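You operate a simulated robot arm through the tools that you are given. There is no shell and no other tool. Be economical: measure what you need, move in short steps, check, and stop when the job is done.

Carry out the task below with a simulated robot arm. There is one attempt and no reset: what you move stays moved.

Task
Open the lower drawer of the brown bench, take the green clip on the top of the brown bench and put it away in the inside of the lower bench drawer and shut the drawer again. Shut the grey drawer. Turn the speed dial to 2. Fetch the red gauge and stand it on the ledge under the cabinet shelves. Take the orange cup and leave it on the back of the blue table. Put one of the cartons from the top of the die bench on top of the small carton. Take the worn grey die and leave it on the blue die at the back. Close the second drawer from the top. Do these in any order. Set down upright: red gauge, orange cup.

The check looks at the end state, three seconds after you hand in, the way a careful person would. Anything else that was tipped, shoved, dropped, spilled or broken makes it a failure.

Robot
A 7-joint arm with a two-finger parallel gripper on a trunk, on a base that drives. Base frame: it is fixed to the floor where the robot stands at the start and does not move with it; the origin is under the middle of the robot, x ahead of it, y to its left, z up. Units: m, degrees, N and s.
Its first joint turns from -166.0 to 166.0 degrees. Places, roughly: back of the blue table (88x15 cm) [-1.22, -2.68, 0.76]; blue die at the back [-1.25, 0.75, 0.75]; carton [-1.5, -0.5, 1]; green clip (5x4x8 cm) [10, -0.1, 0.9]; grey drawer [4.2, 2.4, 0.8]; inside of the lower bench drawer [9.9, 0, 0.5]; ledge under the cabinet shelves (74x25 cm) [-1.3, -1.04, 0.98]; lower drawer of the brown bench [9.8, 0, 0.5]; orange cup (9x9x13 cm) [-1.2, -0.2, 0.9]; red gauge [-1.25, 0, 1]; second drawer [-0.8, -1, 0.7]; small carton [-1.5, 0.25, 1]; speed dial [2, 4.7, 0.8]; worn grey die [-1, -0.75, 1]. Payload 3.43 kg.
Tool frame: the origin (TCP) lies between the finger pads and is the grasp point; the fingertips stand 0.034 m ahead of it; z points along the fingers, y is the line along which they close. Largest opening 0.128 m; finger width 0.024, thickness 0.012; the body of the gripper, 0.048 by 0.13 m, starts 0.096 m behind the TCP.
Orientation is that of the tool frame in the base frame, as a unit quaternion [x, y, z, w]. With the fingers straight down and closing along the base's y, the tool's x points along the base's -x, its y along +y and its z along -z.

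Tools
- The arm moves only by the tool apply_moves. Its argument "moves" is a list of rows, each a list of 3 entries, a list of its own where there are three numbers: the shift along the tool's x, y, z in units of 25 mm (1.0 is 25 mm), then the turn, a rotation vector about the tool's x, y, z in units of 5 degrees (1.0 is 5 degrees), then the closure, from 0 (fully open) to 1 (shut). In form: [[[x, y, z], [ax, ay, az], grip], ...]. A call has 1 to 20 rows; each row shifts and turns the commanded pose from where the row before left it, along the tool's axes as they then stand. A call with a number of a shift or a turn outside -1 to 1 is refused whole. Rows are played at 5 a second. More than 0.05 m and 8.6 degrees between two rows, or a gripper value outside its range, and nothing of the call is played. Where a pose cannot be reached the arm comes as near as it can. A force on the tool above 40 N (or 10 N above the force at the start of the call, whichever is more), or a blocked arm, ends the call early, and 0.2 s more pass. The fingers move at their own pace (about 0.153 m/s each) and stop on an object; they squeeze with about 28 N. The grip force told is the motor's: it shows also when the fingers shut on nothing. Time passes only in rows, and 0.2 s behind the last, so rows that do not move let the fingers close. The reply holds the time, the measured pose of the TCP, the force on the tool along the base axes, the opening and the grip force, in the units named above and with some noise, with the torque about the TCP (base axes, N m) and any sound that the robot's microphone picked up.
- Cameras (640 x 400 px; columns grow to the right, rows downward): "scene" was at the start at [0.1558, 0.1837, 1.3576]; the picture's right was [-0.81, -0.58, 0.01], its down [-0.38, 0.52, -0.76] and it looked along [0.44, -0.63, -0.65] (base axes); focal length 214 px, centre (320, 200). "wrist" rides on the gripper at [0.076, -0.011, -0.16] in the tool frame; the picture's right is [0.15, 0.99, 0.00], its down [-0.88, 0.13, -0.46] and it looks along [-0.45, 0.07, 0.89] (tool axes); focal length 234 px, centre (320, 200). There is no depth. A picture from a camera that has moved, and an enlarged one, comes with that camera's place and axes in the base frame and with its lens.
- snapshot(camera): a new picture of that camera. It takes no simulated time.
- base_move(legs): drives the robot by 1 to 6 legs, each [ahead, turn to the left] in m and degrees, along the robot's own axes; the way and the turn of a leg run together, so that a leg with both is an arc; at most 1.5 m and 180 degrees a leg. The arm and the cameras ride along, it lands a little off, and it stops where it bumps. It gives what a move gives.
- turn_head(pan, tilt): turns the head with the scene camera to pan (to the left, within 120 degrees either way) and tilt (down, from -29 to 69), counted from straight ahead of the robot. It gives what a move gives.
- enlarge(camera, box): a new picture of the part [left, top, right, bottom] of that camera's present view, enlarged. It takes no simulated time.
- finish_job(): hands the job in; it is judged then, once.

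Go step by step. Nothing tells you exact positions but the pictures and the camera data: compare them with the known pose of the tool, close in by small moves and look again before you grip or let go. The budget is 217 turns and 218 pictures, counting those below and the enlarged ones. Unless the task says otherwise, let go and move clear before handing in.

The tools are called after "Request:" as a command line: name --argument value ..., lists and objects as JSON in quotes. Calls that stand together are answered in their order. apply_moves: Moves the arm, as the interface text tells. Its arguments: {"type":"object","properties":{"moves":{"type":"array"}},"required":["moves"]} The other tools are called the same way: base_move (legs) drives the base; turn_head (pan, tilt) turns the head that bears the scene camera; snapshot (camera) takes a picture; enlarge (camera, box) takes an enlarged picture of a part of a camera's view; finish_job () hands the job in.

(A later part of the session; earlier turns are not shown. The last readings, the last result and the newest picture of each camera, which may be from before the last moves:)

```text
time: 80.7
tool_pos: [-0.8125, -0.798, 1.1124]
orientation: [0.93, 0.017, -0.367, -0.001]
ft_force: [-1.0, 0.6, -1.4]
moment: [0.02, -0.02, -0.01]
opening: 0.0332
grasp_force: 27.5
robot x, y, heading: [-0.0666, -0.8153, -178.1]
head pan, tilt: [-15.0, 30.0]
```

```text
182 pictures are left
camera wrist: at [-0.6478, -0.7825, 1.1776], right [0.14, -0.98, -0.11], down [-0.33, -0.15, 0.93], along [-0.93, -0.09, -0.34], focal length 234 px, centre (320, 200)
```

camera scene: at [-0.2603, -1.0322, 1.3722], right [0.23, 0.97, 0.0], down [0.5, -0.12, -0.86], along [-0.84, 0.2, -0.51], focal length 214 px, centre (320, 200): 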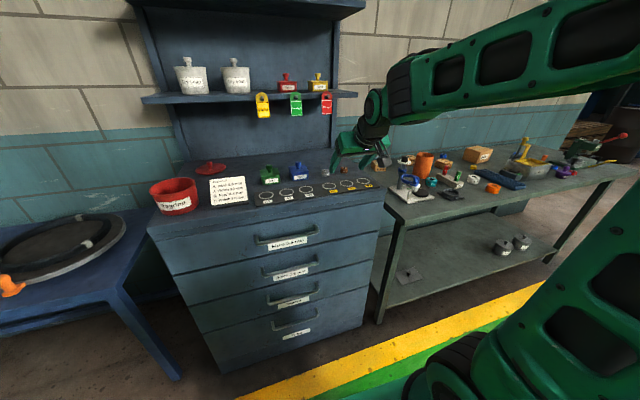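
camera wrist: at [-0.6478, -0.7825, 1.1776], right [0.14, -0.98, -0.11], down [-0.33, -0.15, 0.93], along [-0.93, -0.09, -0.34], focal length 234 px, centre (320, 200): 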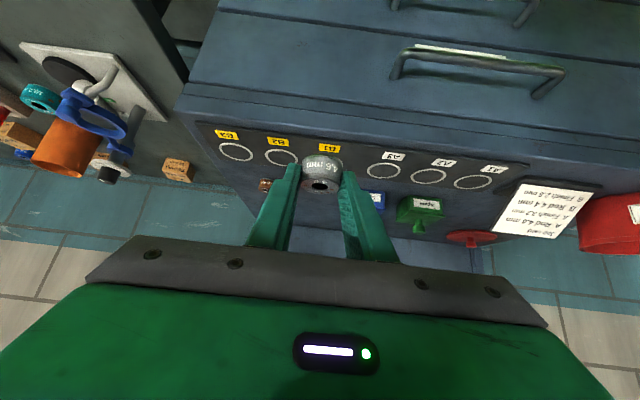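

Driving to the bench's other end, where the blue dies are.

Request:
base_move --legs '[[-0.3, 0], [0, -91.7], [1.5, 0], [0, 90], [0.25, 0]]'

Request:
turn_head --pan -5 --tilt 35

Request:
snapshot --camera "scene"

Request:
snapshot --camera "wrist"

```text
time: 100.1
tool_pos: [-0.7413, 0.7058, 1.1127]
orientation: [0.93, 0.008, -0.367, -0.003]
ft_force: [0.1, -1.2, -1.1]
moment: [0.01, 0.0, -0.03]
opening: 0.033
grasp_force: 28.0
robot x, y, heading: [-0.0, 0.6835, -179.4]
head pan, tilt: [-15.0, 30.0]
```

```text
time: 100.8
tool_pos: [-0.7282, 0.7061, 1.122]
orientation: [0.928, 0.008, -0.373, -0.004]
ft_force: [0.6, 0.5, -0.1]
moment: [-0.01, -0.03, 0.01]
opening: 0.033
grasp_force: 28.0
robot x, y, heading: [0.0, 0.6841, -179.5]
head pan, tilt: [-5.0, 35.0]
```

```text
181 pictures are left
camera scene: at [-0.1954, 0.4547, 1.3644], right [0.08, 1.0, 0.0], down [0.58, -0.04, -0.81], along [-0.81, 0.06, -0.58], focal length 214 px, centre (320, 200)
```

scene: 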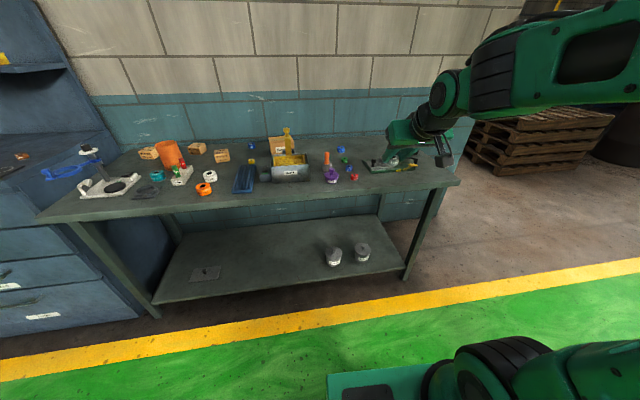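

```text
180 pictures are left
camera wrist: at [-0.5633, 0.7201, 1.1845], right [0.12, -0.99, -0.11], down [-0.32, -0.15, 0.94], along [-0.94, -0.07, -0.33], focal length 234 px, centre (320, 200)
```

wrist: 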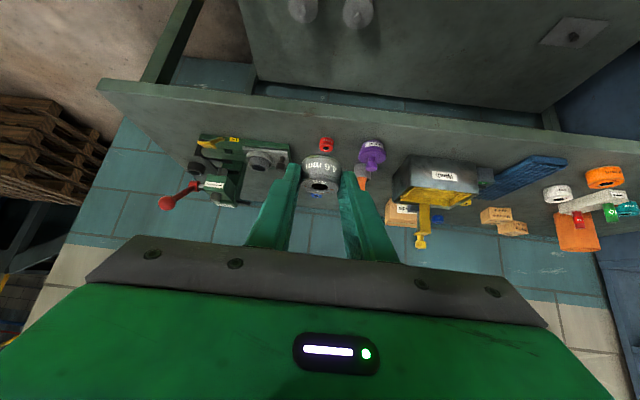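

Request:
enlarge --camera "scene" --box '[220, 120, 440, 230]'

Request:
enlarge --camera "scene" --box '[60, 120, 260, 230]'

```text
2.91 times, centred on (330, 175) of scene
camera zoom: at [-0.1954, 0.4547, 1.3644], right [0.08, 1.0, 0.0], down [0.58, -0.04, -0.81], along [-0.81, 0.06, -0.58], focal length 624 px, centre (291, 273)
```

zoom: 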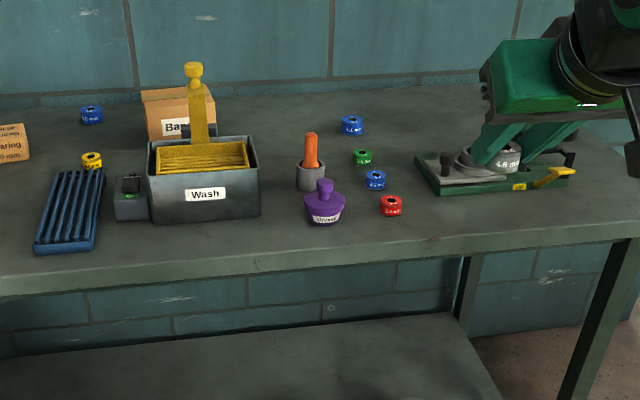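

```text
3.20 times, centred on (160, 175) of scene
camera zoom: at [-0.1954, 0.4547, 1.3644], right [0.08, 1.0, 0.0], down [0.58, -0.04, -0.81], along [-0.81, 0.06, -0.58], focal length 686 px, centre (832, 280)
```

zoom: 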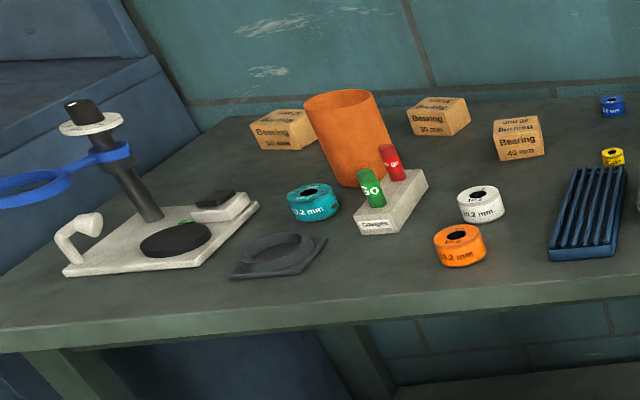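

The back blue die is at about (−1.377, 0.665). I drive in closer, then check with the wrist camera.

Request:
base_move --legs '[[0.3, 0]]'

Request:
snapshot --camera "wrist"

Request:
snapshot --camera "scene"

```text
time: 102.8
tool_pos: [-1.0286, 0.6994, 1.1219]
orientation: [0.928, 0.01, -0.373, -0.002]
ft_force: [0.0, -0.3, -1.3]
moment: [-0.01, 0.01, -0.04]
opening: 0.0329
grasp_force: 27.9
robot x, y, heading: [-0.2998, 0.6793, -179.0]
head pan, tilt: [-5.0, 35.0]
```

```text
177 pictures are left
camera wrist: at [-0.8647, 0.7137, 1.1844], right [0.12, -0.99, -0.11], down [-0.32, -0.15, 0.94], along [-0.94, -0.08, -0.33], focal length 234 px, centre (320, 200)
```

wrist: 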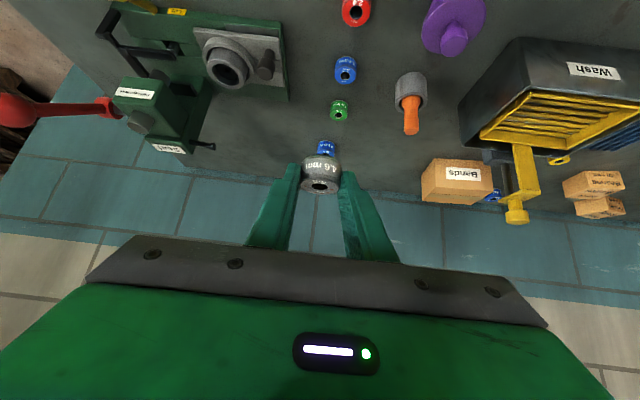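

```text
176 pictures are left
camera scene: at [-0.4953, 0.4504, 1.3644], right [0.07, 1.0, 0.0], down [0.58, -0.04, -0.81], along [-0.81, 0.06, -0.58], focal length 214 px, centre (320, 200)
```

scene: 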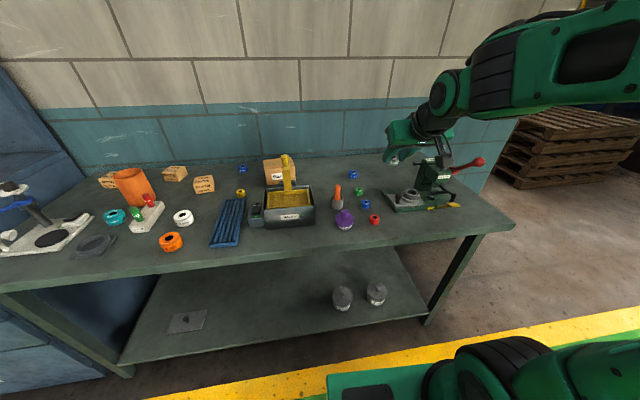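

Target (−1.365, 0.67) confirmed from two views. Moving to hover ~4 cm above it.

Request:
apply_moves --moves '[[[-0.35, 0.067, 0.969], [0, 0, 0], 1], [[-0.35, 0.067, 0.969], [0, 0, 0], 1], [[-0.35, 0.067, 0.969], [0, 0, 0], 1], [[-0.35, 0.067, 0.969], [0, 0, 0], 1], [[-0.35, 0.067, 0.969], [0, 0, 0], 1], [[-0.35, 0.067, 0.969], [0, 0, 0], 1], [[-0.35, 0.067, 0.969], [0, 0, 0], 1], [[-0.35, 0.067, 0.969], [0, 0, 0], 1], [[-0.35, 0.067, 0.969], [0, 0, 0], 1], [[-0.35, 0.067, 0.969], [0, 0, 0], 1], [[-0.35, 0.067, 0.969], [0, 0, 0], 1], [[-0.35, 0.067, 0.969], [0, 0, 0], 1], [[-0.35, 0.067, 0.969], [0, 0, 0], 1]]'

Request:
snapshot --camera "wrist"

Request:
enlarge --camera "scene" --box '[290, 120, 450, 220]'

```text
time: 105.7
tool_pos: [-1.3154, 0.6738, 0.9878]
orientation: [0.926, 0.011, -0.378, -0.002]
ft_force: [-0.5, 0.2, -1.5]
moment: [0.0, -0.01, -0.03]
opening: 0.0327
grasp_force: 28.1
robot x, y, heading: [-0.2987, 0.6833, -179.2]
head pan, tilt: [-5.0, 35.0]
```

```text
175 pictures are left
camera wrist: at [-1.151, 0.6879, 1.0487], right [0.12, -0.99, -0.12], down [-0.31, -0.15, 0.94], along [-0.94, -0.08, -0.32], focal length 234 px, centre (320, 200)
```

wrist: 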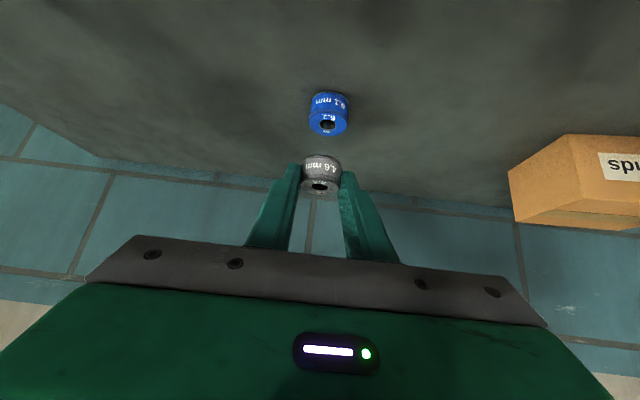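

```text
4.00 times, centred on (370, 170) of scene
camera zoom: at [-0.495, 0.4504, 1.3644], right [0.07, 1.0, 0.0], down [0.58, -0.04, -0.81], along [-0.81, 0.06, -0.58], focal length 858 px, centre (120, 320)
```

zoom: 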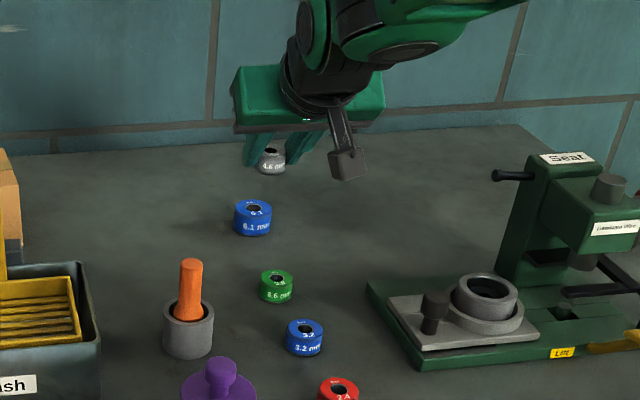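

Offset to the target is 39 mm ahead; moving over it and down to ~2 cm above.

Request:
apply_moves --moves '[[[-0.65, 0.03, 0.7], [0, 0, 0], 1], [[-0.5, 0.02, 0.5], [0, 0, 0], 1], [[0.7, 0, 0.714], [0, 0, 0], 1], [[0.7, 0, 0.714], [0, 0, 0], 1]]'

Request:
snapshot --camera "wrist"

Request:
enlarge --camera "scene" --box '[310, 140, 390, 190]'

```text
time: 106.7
tool_pos: [-1.3592, 0.6721, 0.9349]
orientation: [0.925, 0.01, -0.379, -0.003]
ft_force: [0.3, 0.6, -0.6]
moment: [0.0, -0.02, -0.02]
opening: 0.0327
grasp_force: 28.2
robot x, y, heading: [-0.2986, 0.6775, -179.4]
head pan, tilt: [-5.0, 35.0]
```

```text
173 pictures are left
camera wrist: at [-1.193, 0.6857, 0.9952], right [0.12, -0.99, -0.12], down [-0.31, -0.15, 0.94], along [-0.94, -0.08, -0.32], focal length 234 px, centre (320, 200)
```

wrist: 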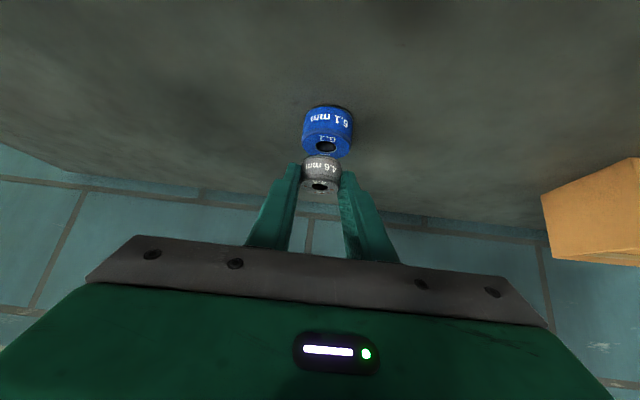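

```text
8.00 times, centred on (350, 165) of scene
camera zoom: at [-0.4952, 0.4504, 1.3644], right [0.07, 1.0, 0.0], down [0.58, -0.04, -0.81], along [-0.81, 0.06, -0.58], focal length 1716 px, centre (80, 480)
```

zoom: 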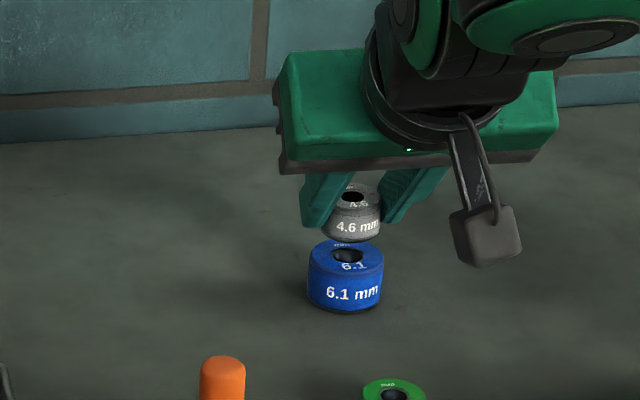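

Alignment looks good, gap about 15–18 mm. Lowering most of it.

Request:
apply_moves --moves '[[[0.11, 0, -0.11], [0, 0, 0], 1], [[0.112, 0, 0.114], [0, 0, 0], 1], [[0.112, 0, 0.114], [0, 0, 0], 1], [[0.112, 0, 0.114], [0, 0, 0], 1]]'

Request:
snapshot --camera "wrist"

Request:
enlarge --camera "scene" --box '[310, 140, 390, 190]'

```text
time: 107.7
tool_pos: [-1.3531, 0.6731, 0.9218]
orientation: [0.926, 0.011, -0.378, -0.002]
ft_force: [0.2, 0.1, -1.9]
moment: [0.02, -0.03, 0.02]
opening: 0.0329
grasp_force: 27.9
robot x, y, heading: [-0.3022, 0.6801, -179.3]
head pan, tilt: [-5.0, 35.0]
```

```text
171 pictures are left
camera wrist: at [-1.1886, 0.6871, 0.9826], right [0.12, -0.99, -0.12], down [-0.31, -0.15, 0.94], along [-0.94, -0.08, -0.32], focal length 234 px, centre (320, 200)
```

wrist: 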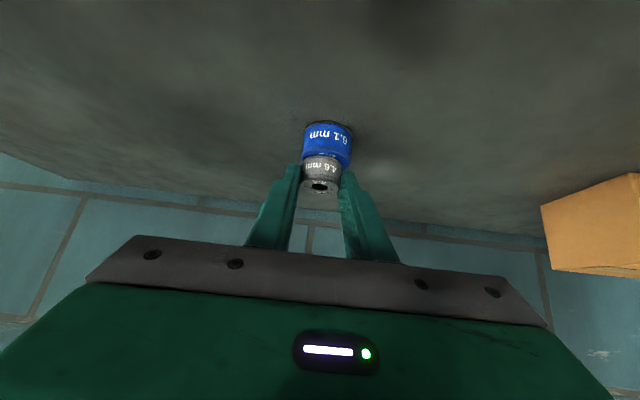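

```text
8.00 times, centred on (350, 165) of scene
camera zoom: at [-0.4954, 0.4504, 1.3644], right [0.07, 1.0, 0.0], down [0.58, -0.04, -0.81], along [-0.81, 0.06, -0.58], focal length 1716 px, centre (80, 480)
```

zoom: 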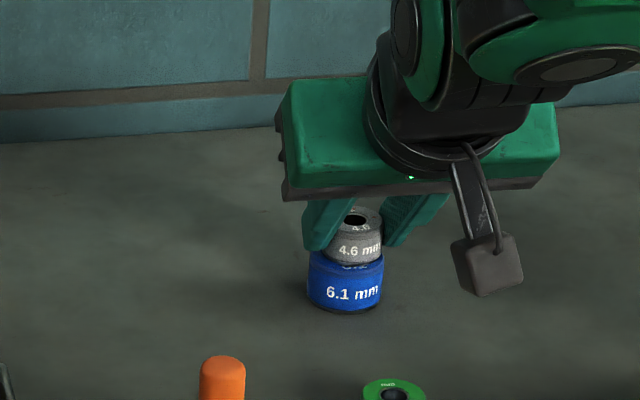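

Nearly touching; the grey die is ~5 mm too far to +y. I correct and lower gently.

Request:
apply_moves --moves '[[[0, 0.2, 0], [0, 0, 0], 1], [[0.06, 0, 0.06], [0, 0, 0], 1], [[0.06, 0, 0.06], [0, 0, 0], 1], [[0, 0, 0], [0, 0, 0], 1]]'

Request:
enlarge --camera "scene" --box '[310, 140, 390, 190]'

Request:
enlarge --camera "wrist" --box '[240, 80, 400, 220]'

```text
time: 108.7
tool_pos: [-1.3549, 0.6684, 0.9213]
orientation: [0.925, 0.01, -0.381, -0.003]
ft_force: [2.9, -1.1, 17.9]
moment: [-0.15, -0.08, 0.02]
opening: 0.0331
grasp_force: 27.8
robot x, y, heading: [-0.3055, 0.6799, -179.1]
head pan, tilt: [-5.0, 35.0]
```

```text
8.00 times, centred on (350, 165) of scene
camera zoom: at [-0.4943, 0.4503, 1.3645], right [0.07, 1.0, 0.0], down [0.58, -0.04, -0.81], along [-0.81, 0.06, -0.58], focal length 1716 px, centre (80, 480)
```

zoom: 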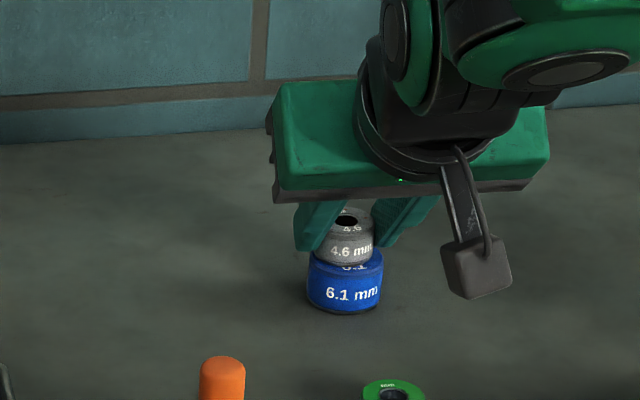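

```text
2.86 times, centred on (320, 150) of wrist
camera zoom: at [-1.189, 0.6826, 0.9813], right [0.12, -0.99, -0.12], down [-0.3, -0.15, 0.94], along [-0.95, -0.08, -0.32], focal length 669 px, centre (320, 343)
```

zoom: 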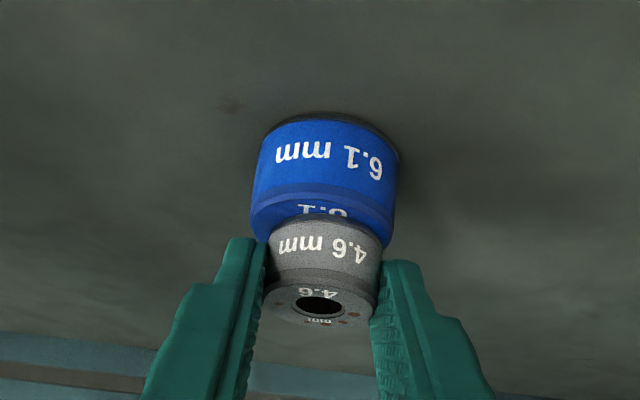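

Contact felt, well aligned sideways, about 5 mm too far back. A small lift, shift toward me, lower again.

Request:
apply_moves --moves '[[[-0.12, 0, -0.12], [0, 0, 0], 1], [[0.14, 0, -0.14], [0, 0, 0], 1], [[0.09, 0, 0.09], [0, 0, 0], 1], [[0, 0, 0], [0, 0, 0], 1]]'

Request:
enlarge --camera "scene" --box '[310, 140, 390, 190]'

```text
time: 109.7
tool_pos: [-1.3488, 0.669, 0.9212]
orientation: [0.925, 0.01, -0.38, -0.003]
ft_force: [5.5, 1.3, 16.4]
moment: [-0.06, -0.18, 0.04]
opening: 0.0328
grasp_force: 28.3
robot x, y, heading: [-0.3014, 0.6811, -179.0]
head pan, tilt: [-5.0, 35.0]
```

```text
8.00 times, centred on (350, 165) of scene
camera zoom: at [-0.4943, 0.4504, 1.3645], right [0.07, 1.0, 0.0], down [0.58, -0.04, -0.81], along [-0.81, 0.06, -0.58], focal length 1716 px, centre (80, 480)
```

zoom: 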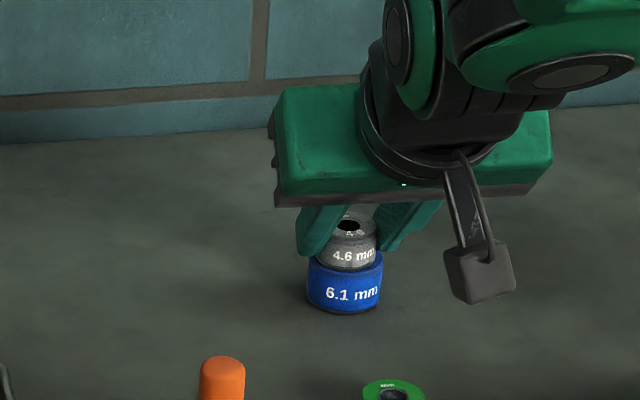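

Well centred. Release pressure, open, and rise straight up.

Request:
apply_moves --moves '[[[-0.05, 0, -0.05], [0, 0, 0], 1], [[0, 0, 0], [0, 0, 0], 0.72], [[0, 0, 0], [0, 0, 0], 0.65], [[0, 0, 0], [0, 0, 0], 0.5], [[0, 0, 0], [0, 0, 0], 0.4], [[-0.3, 0, -0.3], [0, 0, 0], 0.4], [[-0.7, 0, -0.7], [0, 0, 0], 0.4], [[-0.7, 0, -0.7], [0, 0, 0], 0.4], [[-0.7, 0, -0.7], [0, 0, 0], 0.4]]'

Request:
enlarge --camera "scene" --box '[290, 120, 410, 195]'

```text
time: 111.7
tool_pos: [-1.3507, 0.6679, 1.0053]
orientation: [0.925, 0.011, -0.379, -0.002]
ft_force: [1.6, 0.6, 0.1]
moment: [0.03, 0.01, -0.01]
opening: 0.0767
grasp_force: 0.1
robot x, y, heading: [-0.3047, 0.68, -179.4]
head pan, tilt: [-5.0, 35.0]
```

```text
5.33 times, centred on (350, 158) of scene
camera zoom: at [-0.4955, 0.4504, 1.3644], right [0.07, 1.0, 0.0], down [0.58, -0.04, -0.81], along [-0.81, 0.06, -0.58], focal length 1144 px, centre (160, 427)
```

zoom: 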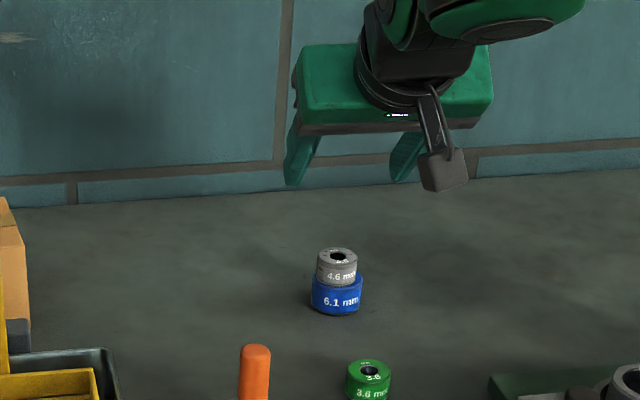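

Die stacked. Now retract and move base to y ≈ 0.2 for the cartons.

Request:
apply_moves --moves '[[[-0.7, 0, -0.714], [0, 0, 0], 0], [[-0.7, 0, -0.714], [0, 0, 0], 0], [[-0.7, 0, -0.714], [0, 0, 0], 0], [[-0.7, 0, -0.714], [0, 0, 0], 0], [[0, 0, -1], [0, 0, 0], 0], [[0.7, 0, -0.7], [0, 0, 0], 0], [[0.7, 0, -0.7], [0, 0, 0], 0], [[0.7, 0, -0.7], [0, 0, 0], 0], [[0.7, 0, -0.7], [0, 0, 0], 0], [[0.7, 0, -0.7], [0, 0, 0], 0], [[0.7, 0, -0.7], [0, 0, 0], 0], [[0.7, 0, -0.7], [0, 0, 0], 0], [[0.7, 0, -0.7], [0, 0, 0], 0], [[0.7, 0, -0.7], [0, 0, 0], 0], [[0.7, 0, -0.7], [0, 0, 0], 0], [[0.7, 0, -0.7], [0, 0, 0], 0], [[0.7, 0, -0.7], [0, 0, 0], 0]]'

Request:
base_move --legs '[[-0.3, 0], [0, 89.4], [0.5, 0], [0, -90], [0.2, 0]]'

Request:
snapshot --camera "scene"

Request:
snapshot --camera "wrist"

```text
time: 115.2
tool_pos: [-1.0358, 0.672, 1.126]
orientation: [0.926, 0.01, -0.378, -0.003]
ft_force: [-0.5, 0.5, 0.0]
moment: [-0.02, 0.0, 0.01]
opening: 0.128
grasp_force: 0.1
robot x, y, heading: [-0.3032, 0.6817, -178.9]
head pan, tilt: [-5.0, 35.0]
```

```text
time: 129.7
tool_pos: [-0.9414, 0.1837, 1.1259]
orientation: [0.926, 0.006, -0.379, -0.004]
ft_force: [-0.2, 0.0, 0.2]
moment: [-0.04, 0.05, 0.04]
opening: 0.1279
grasp_force: 0.0
robot x, y, heading: [-0.2061, 0.1767, -179.6]
head pan, tilt: [-5.0, 35.0]
```

```text
165 pictures are left
camera scene: at [-0.4021, -0.0522, 1.3644], right [0.08, 1.0, 0.0], down [0.58, -0.05, -0.81], along [-0.81, 0.07, -0.58], focal length 214 px, centre (320, 200)
```

scene: 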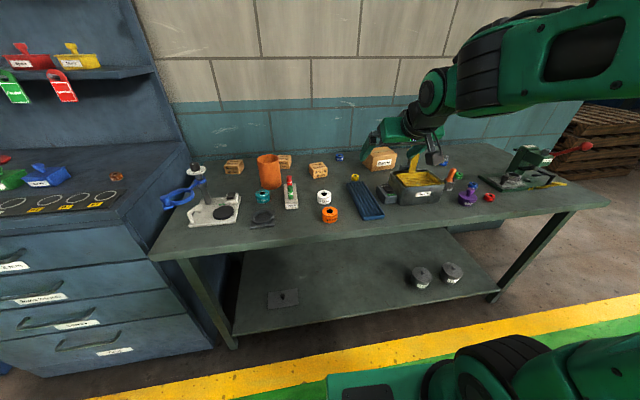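

```text
164 pictures are left
camera wrist: at [-0.7755, 0.1966, 1.1872], right [0.11, -0.99, -0.12], down [-0.31, -0.15, 0.94], along [-0.94, -0.07, -0.32], focal length 234 px, centre (320, 200)
```

wrist: 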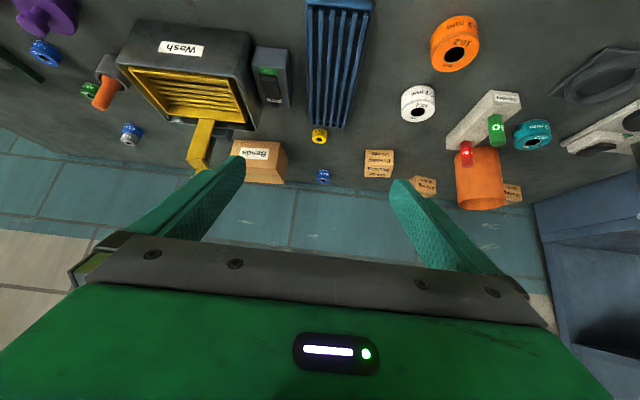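

Request:
enlarge --camera "scene" --box '[210, 120, 450, 240]'

Request:
enlarge --camera "wrist" --box '[190, 80, 550, 220]'

```text
2.67 times, centred on (330, 180) of scene
camera zoom: at [-0.4021, -0.0522, 1.3644], right [0.08, 1.0, 0.0], down [0.58, -0.05, -0.81], along [-0.81, 0.07, -0.58], focal length 572 px, centre (293, 253)
```

zoom: 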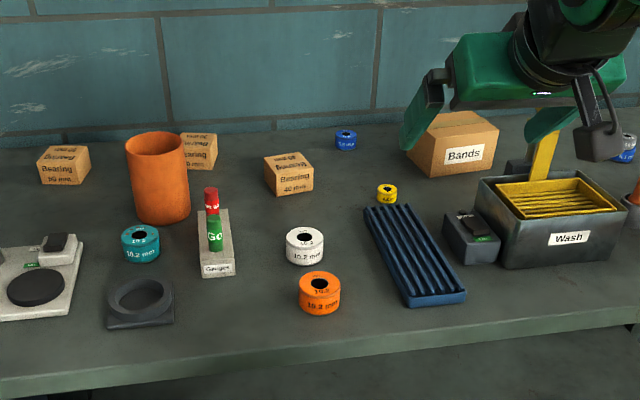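

```text
1.78 times, centred on (370, 150) of wrist
camera zoom: at [-0.7755, 0.1966, 1.1872], right [0.11, -0.99, -0.12], down [-0.31, -0.15, 0.94], along [-0.94, -0.07, -0.32], focal length 416 px, centre (231, 289)
```

zoom: 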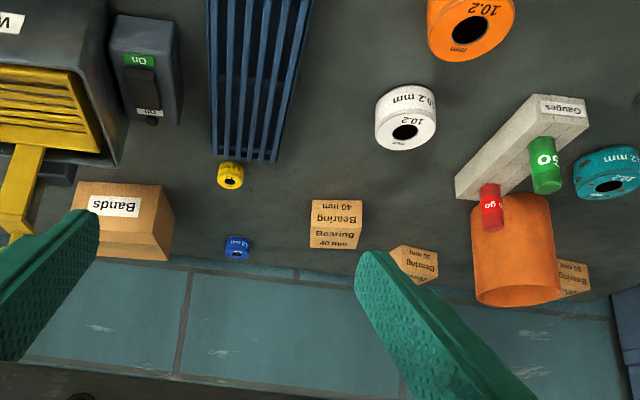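

The carton "Bearing 40 mm" at (−1.31, 0.02) will go on the "Bands" carton (−1.38, 0.33). I move in and hover over it.

Request:
base_move --legs '[[0.1, 0]]'

Request:
apply_moves --moves '[[[-0.29, 0.547, 0.942], [0, 0, 0], 0], [[-0.29, 0.547, 0.942], [0, 0, 0], 0], [[-0.29, 0.547, 0.942], [0, 0, 0], 0], [[-0.29, 0.547, 0.942], [0, 0, 0], 0], [[-0.29, 0.547, 0.942], [0, 0, 0], 0], [[-0.29, 0.547, 0.942], [0, 0, 0], 0], [[-0.29, 0.547, 0.942], [0, 0, 0], 0], [[-0.29, 0.547, 0.942], [0, 0, 0], 0], [[-0.29, 0.547, 0.942], [0, 0, 0], 0], [[-0.29, 0.547, 0.942], [0, 0, 0], 0]]'

Request:
snapshot --camera "wrist"

Request:
snapshot --camera "scene"

```text
time: 130.8
tool_pos: [-1.0264, 0.1817, 1.1347]
orientation: [0.923, 0.007, -0.385, -0.004]
ft_force: [-0.2, -0.3, 0.4]
moment: [-0.01, -0.01, 0.02]
opening: 0.1279
grasp_force: 0.2
robot x, y, heading: [-0.3041, 0.1742, -179.9]
head pan, tilt: [-5.0, 35.0]
```

```text
time: 133.0
tool_pos: [-1.2309, 0.0471, 1.0318]
orientation: [0.921, 0.006, -0.39, -0.004]
ft_force: [1.2, 0.2, 0.5]
moment: [-0.01, -0.01, 0.01]
opening: 0.128
grasp_force: 0.0
robot x, y, heading: [-0.3054, 0.1743, -179.6]
head pan, tilt: [-5.0, 35.0]
```

```text
161 pictures are left
camera wrist: at [-1.0638, 0.0589, 1.0881], right [0.11, -0.99, -0.12], down [-0.28, -0.14, 0.95], along [-0.95, -0.07, -0.29], focal length 234 px, centre (320, 200)
```

wrist: 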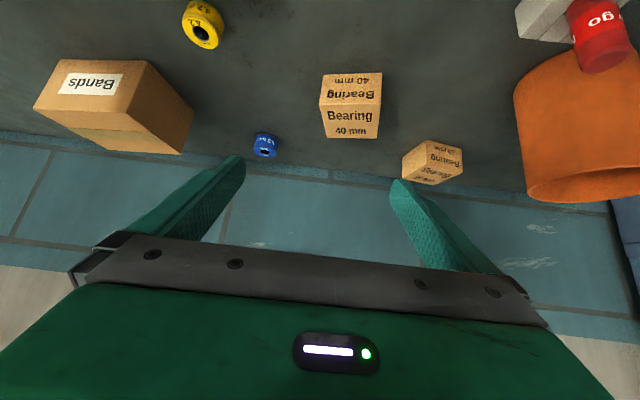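

```text
160 pictures are left
camera scene: at [-0.5024, -0.053, 1.3645], right [0.08, 1.0, 0.0], down [0.58, -0.05, -0.81], along [-0.81, 0.07, -0.58], focal length 214 px, centre (320, 200)
```

scene: 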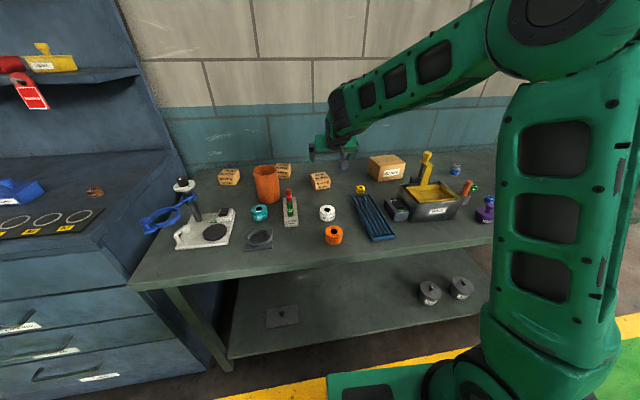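

Carton centre ≈ (−1.30, 0.017), 7 cm wide. Moving over it and down.

Request:
apply_moves --moves '[[[-0.02, 0.3, 0.842], [0, 0, 0], 0], [[-0.02, 0.3, 0.842], [0, 0, 0], 0], [[-0.02, 0.3, 0.842], [0, 0, 0], 0], [[-0.02, 0.3, 0.842], [0, 0, 0], 0], [[0.69, 0, 0.667], [0, 0, 0], 0], [[0, 0, 0], [0, 0, 0], 0]]'

Request:
snapshot --camera "wrist"

Request:
enlarge --camera "scene" --box '[250, 120, 410, 220]'

```text
time: 134.4
tool_pos: [-1.2916, 0.0145, 0.9484]
orientation: [0.92, 0.007, -0.391, -0.004]
ft_force: [-0.3, 0.1, 0.3]
moment: [0.0, 0.04, -0.02]
opening: 0.128
grasp_force: 0.0
robot x, y, heading: [-0.3082, 0.1766, -179.8]
head pan, tilt: [-5.0, 35.0]
```

```text
159 pictures are left
camera wrist: at [-1.1246, 0.0279, 1.0045], right [0.11, -0.99, -0.12], down [-0.28, -0.15, 0.95], along [-0.95, -0.07, -0.3], focal length 234 px, centre (320, 200)
```

wrist: 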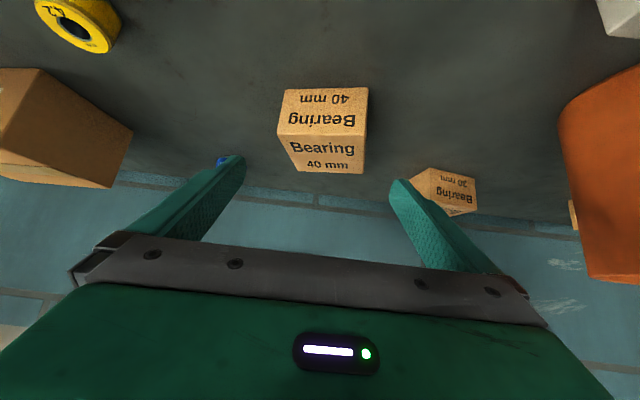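

```text
4.00 times, centred on (330, 170) of scene
camera zoom: at [-0.5028, -0.0531, 1.3644], right [0.08, 1.0, 0.0], down [0.58, -0.05, -0.81], along [-0.81, 0.07, -0.58], focal length 858 px, centre (280, 320)
```

zoom: 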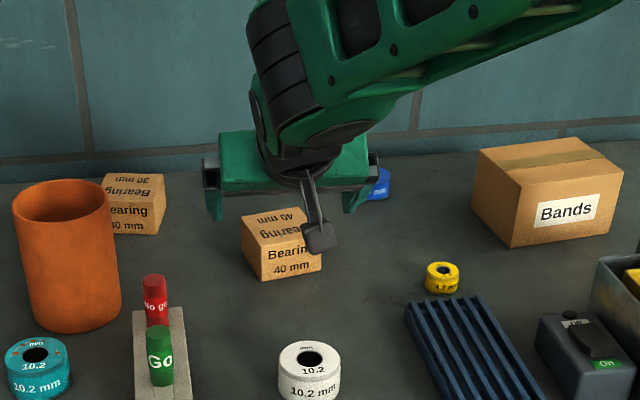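

Carton sits between the fingers. Lower 45 mm and grip.

Request:
apply_moves --moves '[[[0.645, 0, 0.626], [0, 0, 0], 0], [[0.645, 0, 0.626], [0, 0, 0], 0], [[0, 0, 0], [0, 0, 0], 0.3], [[0, 0, 0], [0, 0, 0], 0.6], [[0, 0, 0], [0, 0, 0], 1], [[0, 0, 0], [0, 0, 0], 1]]'

Request:
snapshot --camera "wrist"

```text
time: 135.8
tool_pos: [-1.2912, 0.0167, 0.9028]
orientation: [0.92, 0.007, -0.392, -0.004]
ft_force: [0.3, -1.7, -0.5]
moment: [-0.11, 0.07, 0.05]
opening: 0.0697
grasp_force: 28.1
robot x, y, heading: [-0.306, 0.1762, -179.5]
head pan, tilt: [-5.0, 35.0]
```

```text
157 pictures are left
camera wrist: at [-1.1245, 0.0293, 0.9594], right [0.11, -0.99, -0.12], down [-0.28, -0.15, 0.95], along [-0.95, -0.07, -0.3], focal length 234 px, centre (320, 200)
```

wrist: 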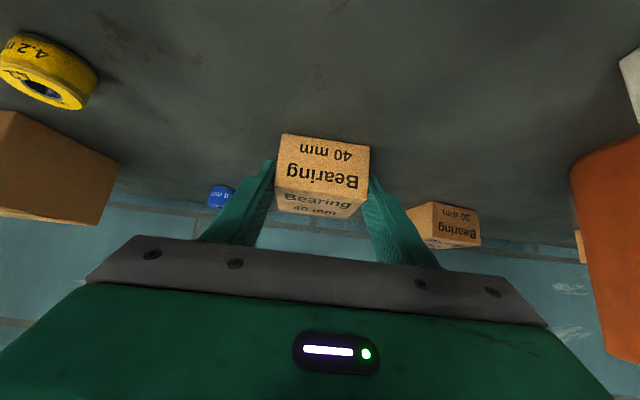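

Gripped (70 mm). Lifting, then checking how near the base is to the bench since the yellow paddle limits my tilt over the Bands carton.

Request:
apply_moves --moves '[[[-0.718, 0, -0.696], [0, 0, 0], 1], [[-0.718, 0, -0.696], [0, 0, 0], 1], [[-0.718, 0, -0.696], [0, 0, 0], 1], [[-0.718, 0, -0.696], [0, 0, 0], 1], [[-0.718, 0, -0.696], [0, 0, 0], 1], [[-0.718, 0, -0.696], [0, 0, 0], 1], [[-0.718, 0, -0.696], [0, 0, 0], 1], [[-0.718, 0, -0.696], [0, 0, 0], 1]]'

Request:
turn_head --pan 0 --tilt 65

Request:
snapshot --camera "scene"

Request:
snapshot --camera "wrist"

```text
time: 137.6
tool_pos: [-1.2946, 0.0131, 1.1036]
orientation: [0.921, 0.008, -0.39, -0.004]
ft_force: [-0.6, 0.6, -2.4]
moment: [0.01, -0.07, 0.03]
opening: 0.0698
grasp_force: 27.5
robot x, y, heading: [-0.3067, 0.1758, -179.4]
head pan, tilt: [-5.0, 35.0]
```

```text
time: 138.6
tool_pos: [-1.2952, 0.0138, 1.1046]
orientation: [0.92, 0.006, -0.391, -0.005]
ft_force: [0.3, -0.7, -1.7]
moment: [-0.01, -0.04, 0.03]
opening: 0.0697
grasp_force: 28.2
robot x, y, heading: [-0.3071, 0.1803, -179.8]
head pan, tilt: [0.0, 65.0]
```

```text
156 pictures are left
camera scene: at [-0.4753, -0.0606, 1.3249], right [-0.01, 1.0, 0.0], down [0.91, 0.01, -0.41], along [-0.41, 0.0, -0.91], focal length 214 px, centre (320, 200)
```

scene: 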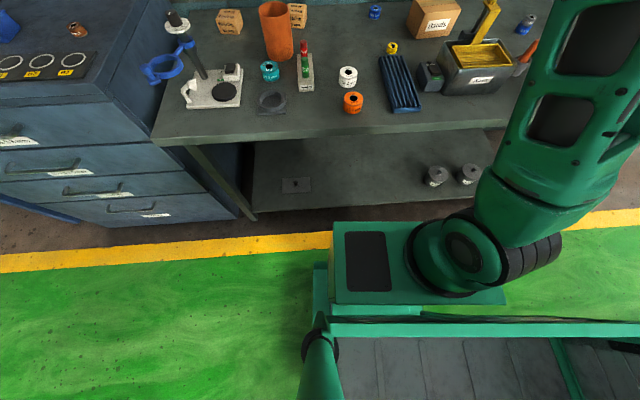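

```text
155 pictures are left
camera wrist: at [-1.1273, 0.0259, 1.1602], right [0.11, -0.99, -0.12], down [-0.28, -0.15, 0.95], along [-0.95, -0.07, -0.3], focal length 234 px, centre (320, 200)
```

wrist: 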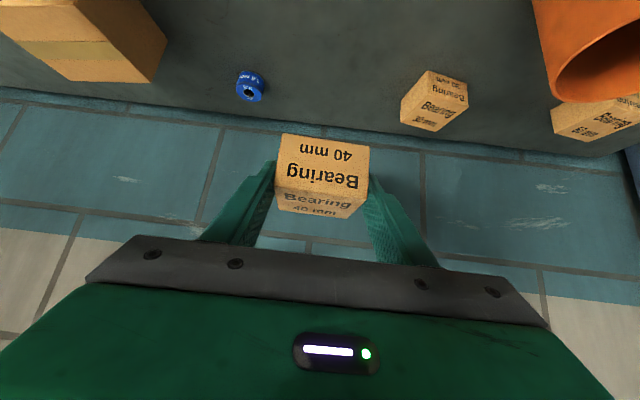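

The yellow paddle would foul the strongly tilted wrist, so I'll advance 5 cm, set the carton down again and regrip it with less tilt.

Request:
base_move --legs '[[0.05, 0]]'

Request:
turn_head --pan -5 --tilt 40

Request:
apply_moves --moves '[[[0.718, 0, 0.696], [0, 0, 0], 1], [[0.718, 0, 0.696], [0, 0, 0], 1], [[0.718, 0, 0.696], [0, 0, 0], 1], [[0.718, 0, 0.696], [0, 0, 0], 1], [[0.718, 0, 0.696], [0, 0, 0], 1], [[0.718, 0, 0.696], [0, 0, 0], 1], [[0.718, 0, 0.696], [0, 0, 0], 1]]'

Request:
snapshot --camera "scene"

```text
time: 139.5
tool_pos: [-1.3449, 0.0117, 1.1043]
orientation: [0.921, 0.007, -0.39, -0.004]
ft_force: [-0.3, -0.7, -2.1]
moment: [-0.01, -0.05, 0.03]
opening: 0.0696
grasp_force: 27.8
robot x, y, heading: [-0.3582, 0.173, -179.4]
head pan, tilt: [0.0, 65.0]
```

```text
time: 140.4
tool_pos: [-1.3304, 0.0135, 1.1156]
orientation: [0.917, 0.007, -0.398, -0.004]
ft_force: [-0.1, -0.5, -2.6]
moment: [0.0, -0.03, 0.03]
opening: 0.0696
grasp_force: 28.3
robot x, y, heading: [-0.3583, 0.1729, -179.9]
head pan, tilt: [-5.0, 40.0]
```

```text
time: 142.0
tool_pos: [-1.3342, 0.0169, 0.9419]
orientation: [0.918, 0.007, -0.396, -0.004]
ft_force: [-1.2, 0.4, -1.9]
moment: [-0.01, -0.08, 0.02]
opening: 0.0697
grasp_force: 28.2
robot x, y, heading: [-0.3595, 0.1734, -179.4]
head pan, tilt: [-5.0, 40.0]
```

```text
154 pictures are left
camera scene: at [-0.5502, -0.0537, 1.3569], right [0.08, 1.0, 0.0], down [0.65, -0.05, -0.76], along [-0.75, 0.06, -0.65], focal length 214 px, centre (320, 200)
```

scene: 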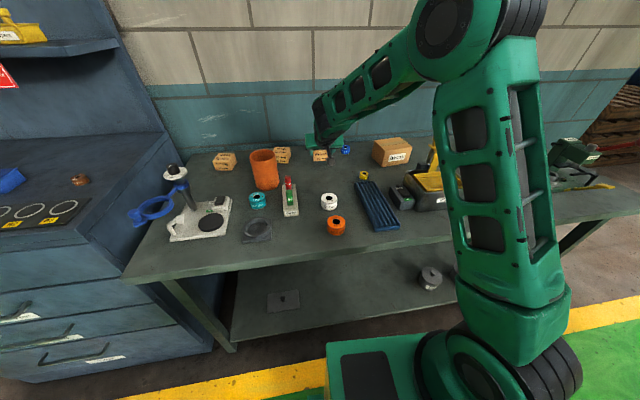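

Request:
apply_moves --moves '[[[0.52, 0, 0.5], [0, 0, 0], 1], [[0.4, 0, 0.38], [0, 0, 0], 1], [[0.1, 0, 0.1], [0, 0, 0], 1], [[0.1, 0, 0.1], [0, 0, 0], 1]]'

Request:
enlarge --camera "scene" --box '[250, 120, 410, 220]'

```text
time: 143.0
tool_pos: [-1.3336, 0.016, 0.9033]
orientation: [0.918, 0.007, -0.397, -0.005]
ft_force: [0.4, 0.3, 3.7]
moment: [-0.19, -0.15, 0.05]
opening: 0.0698
grasp_force: 28.0
robot x, y, heading: [-0.357, 0.178, -179.6]
head pan, tilt: [-5.0, 40.0]
```

```text
4.00 times, centred on (330, 170) of scene
camera zoom: at [-0.5502, -0.0536, 1.3569], right [0.08, 1.0, 0.0], down [0.65, -0.05, -0.76], along [-0.75, 0.06, -0.65], focal length 858 px, centre (280, 320)
```

zoom: 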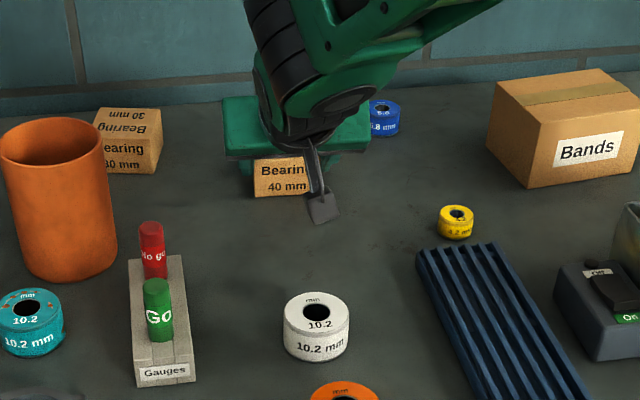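

Set down. Open, rise, reduce tilt by 20°, and come down again.

Request:
apply_moves --moves '[[[0, 0, 0], [0, 0, 0], 0.35], [[0, 0, 0], [0, 0, 0], 0.25], [[-0.729, 0, -0.685], [0, 0, 0], 0.25], [[-0.729, 0, -0.685], [0, 0, 0], 0.25], [[-0.729, 0, -0.685], [0, 0, 0], 0.25], [[-0.729, 0, -0.685], [0, 0, 0], 0.25], [[0, 0, 0], [0, 1, 0], 0.25], [[0, 0, 0], [0, 1, 0], 0.25], [[0, 0, 0], [0, 1, 0], 0.25], [[0, 0, 0], [0, 1, 0], 0.25]]'

Request:
snapshot --camera "wrist"

```text
time: 145.2
tool_pos: [-1.3342, 0.0137, 1.0042]
orientation: [0.973, 0.007, -0.231, -0.005]
ft_force: [0.4, 0.0, 0.4]
moment: [0.01, -0.03, -0.05]
opening: 0.0958
grasp_force: 0.0
robot x, y, heading: [-0.3573, 0.1737, -179.6]
head pan, tilt: [-5.0, 40.0]
```

```text
152 pictures are left
camera wrist: at [-1.1954, 0.0263, 1.1121], right [0.14, -0.99, -0.08], down [-0.58, -0.15, 0.8], along [-0.8, -0.07, -0.59], focal length 234 px, centre (320, 200)
```

wrist: 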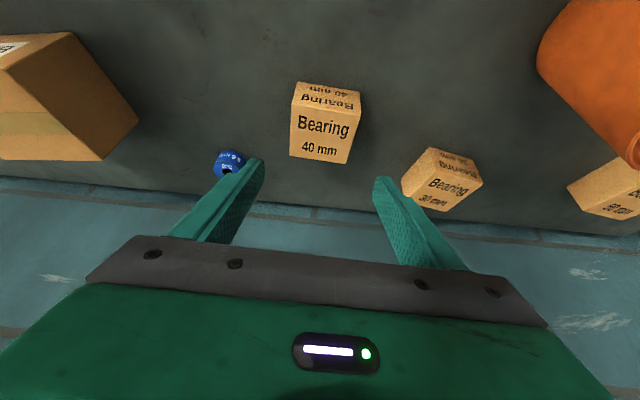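

Request:
apply_moves --moves '[[[0.4, 0, 0.92], [0, 0, 0], 0.25], [[0.4, 0, 0.92], [0, 0, 0], 0.25], [[0.4, 0, 0.92], [0, 0, 0], 0.25], [[0.4, 0, 0.87], [0, 0, 0], 0.25], [[0, 0, 0], [0, 0, 0], 0.5], [[0, 0, 0], [0, 0, 0], 1], [[0, 0, 0], [0, 0, 0], 1]]'

Request:
snapshot --camera "wrist"

```text
time: 146.8
tool_pos: [-1.3394, 0.0143, 0.9031]
orientation: [0.973, 0.006, -0.23, -0.005]
ft_force: [0.3, -0.7, 0.8]
moment: [-0.02, -0.06, -0.01]
opening: 0.0698
grasp_force: 28.2
robot x, y, heading: [-0.3592, 0.176, -179.9]
head pan, tilt: [-5.0, 40.0]
```

```text
151 pictures are left
camera wrist: at [-1.2006, 0.027, 1.0126], right [0.14, -0.99, -0.08], down [-0.58, -0.15, 0.8], along [-0.8, -0.07, -0.59], focal length 234 px, centre (320, 200)
```

wrist: 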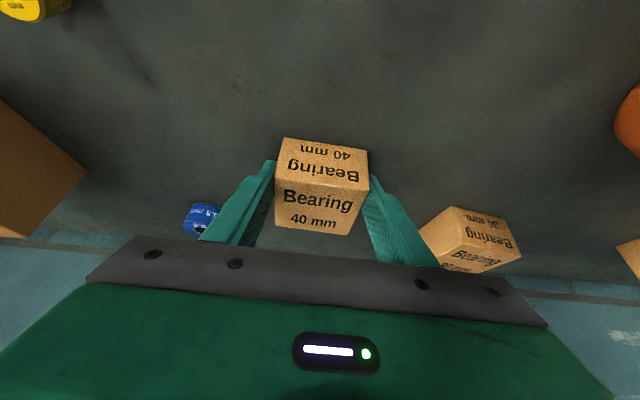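

Lift, move back over and across to hover above the Bands carton.

Request:
apply_moves --moves '[[[-0.449, 0, -0.893], [0, 0, 0], 1], [[-0.449, 0, -0.893], [0, 0, 0], 1], [[-0.449, 0, -0.893], [0, 0, 0], 1], [[-0.449, 0, -0.893], [0, 0, 0], 1], [[-0.449, 0, -0.893], [0, 0, 0], 1], [[-0.449, 0, -0.893], [0, 0, 0], 1], [[-0.449, 0, -0.893], [0, 0, 0], 1], [[-0.65, 0, 0.33], [0, 0, 0], 1], [[-0.65, -1, 0.33], [0, 0, 0], 1], [[-0.65, -1, 0.33], [0, 0, 0], 1], [[0, -1, 0], [0, 0, 0], 1], [[0, -1, 0], [0, 0, 0], 1], [[0, -1, 0], [0, 0, 0], 1], [[0, -1, 0], [0, 0, 0], 1], [[0, -1, 0], [0, 0, 0], 1], [[0, -1, 0], [0, 0, 0], 1]]'

Request:
snapshot --camera "wrist"

Request:
snapshot --camera "scene"

```text
time: 150.2
tool_pos: [-1.3961, 0.2139, 1.0806]
orientation: [0.973, 0.005, -0.231, -0.005]
ft_force: [-0.2, -0.5, -2.7]
moment: [0.07, -0.04, -0.05]
opening: 0.0698
grasp_force: 28.1
robot x, y, heading: [-0.3567, 0.1799, -179.5]
head pan, tilt: [-5.0, 40.0]
```

```text
150 pictures are left
camera wrist: at [-1.2581, 0.2257, 1.1892], right [0.14, -0.99, -0.08], down [-0.58, -0.15, 0.8], along [-0.8, -0.07, -0.59], focal length 234 px, centre (320, 200)
```

wrist: 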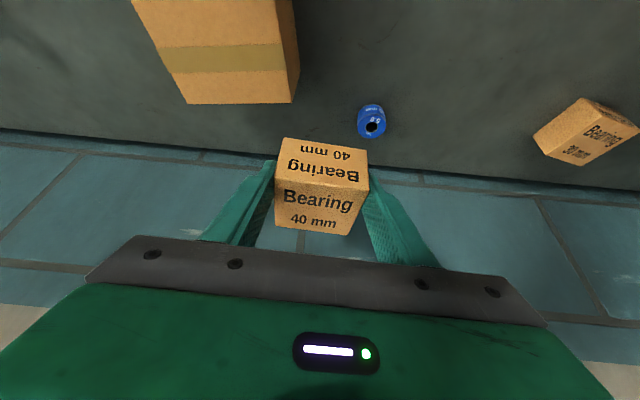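

```text
149 pictures are left
camera scene: at [-0.5506, -0.0539, 1.3568], right [0.08, 1.0, 0.0], down [0.65, -0.05, -0.76], along [-0.75, 0.06, -0.65], focal length 214 px, centre (320, 200)
```

scene: 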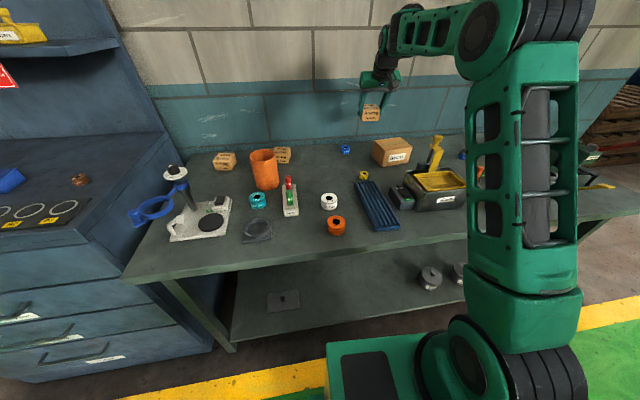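

Bands centre ≈ (−1.395, 0.337), top z ≈ 0.92. Moving over it and down to ~4 cm above.

Request:
apply_moves --moves '[[[0.07, -0.99, -0.035], [0, 0, 0], 1], [[0.07, -0.99, -0.035], [0, 0, 0], 1], [[0.07, -0.99, -0.035], [0, 0, 0], 1], [[0.07, -0.99, -0.035], [0, 0, 0], 1], [[0.07, -0.99, -0.035], [0, 0, 0], 1], [[0.449, 0, 0.893], [0, 0, 0], 1], [[0.449, 0, 0.893], [0, 0, 0], 1], [[0.449, 0, 0.893], [0, 0, 0], 1]]'

Request:
snapshot --camera "wrist"

Request:
enlarge --camera "scene" --box '[340, 100, 480, 200]'

```text
time: 152.0
tool_pos: [-1.3879, 0.3389, 1.0074]
orientation: [0.973, 0.006, -0.23, -0.005]
ft_force: [0.6, -0.4, -1.8]
moment: [-0.01, -0.01, 0.02]
opening: 0.0699
grasp_force: 27.5
robot x, y, heading: [-0.3563, 0.1754, -179.8]
head pan, tilt: [-5.0, 40.0]
```

```text
148 pictures are left
camera wrist: at [-1.2488, 0.3507, 1.1172], right [0.14, -0.99, -0.08], down [-0.58, -0.15, 0.8], along [-0.8, -0.07, -0.59], focal length 234 px, centre (320, 200)
```

wrist: 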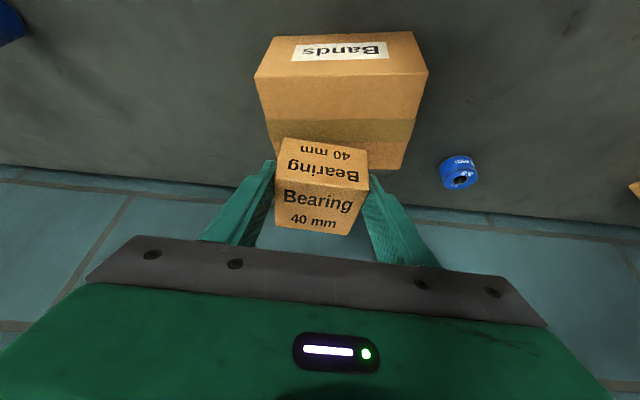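

```text
4.00 times, centred on (410, 150) of scene
camera zoom: at [-0.5504, -0.0537, 1.3569], right [0.08, 1.0, 0.0], down [0.65, -0.05, -0.76], along [-0.75, 0.06, -0.65], focal length 858 px, centre (-40, 400)
```

zoom: 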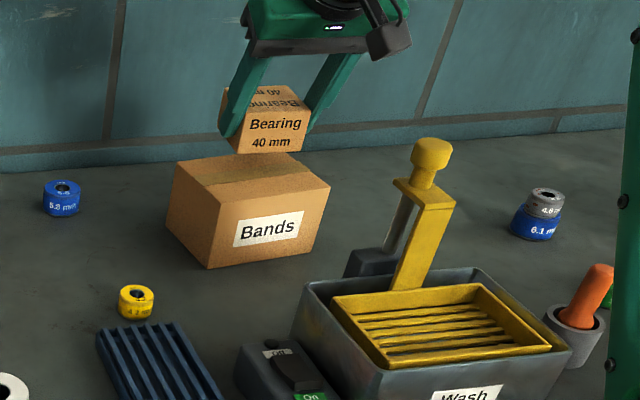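

Well aligned. Descending in small steps until contact.

Request:
apply_moves --moves '[[[0.15, 0.2, -0.08], [0, 0, 0], 1], [[0.3, 0, 0.6], [0, 0, 0], 1], [[0.3, 0, 0.6], [0, 0, 0], 1], [[0.05, 0, 0.1], [0, 0, 0], 1], [[0.05, 0, 0.1], [0, 0, 0], 1]]'

Request:
enlarge --camera "scene" --box '[340, 100, 480, 200]'

```text
time: 153.2
tool_pos: [-1.3723, 0.3342, 0.9883]
orientation: [0.97, 0.006, -0.242, -0.005]
ft_force: [-1.2, -0.4, -4.0]
moment: [0.02, -0.08, 0.01]
opening: 0.0699
grasp_force: 27.5
robot x, y, heading: [-0.3554, 0.1732, -179.3]
head pan, tilt: [-5.0, 40.0]
stopped in row 5: the force on the tool passed its limit at 43 N (the readings are from after the stop); the commanded pose is now the measured one
```

```text
4.00 times, centred on (410, 150) of scene
camera zoom: at [-0.5509, -0.0536, 1.3568], right [0.08, 1.0, 0.0], down [0.65, -0.05, -0.76], along [-0.75, 0.06, -0.65], focal length 858 px, centre (-40, 400)
```

zoom: 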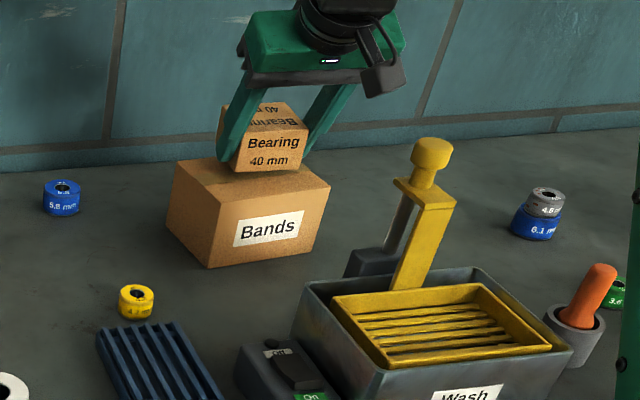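

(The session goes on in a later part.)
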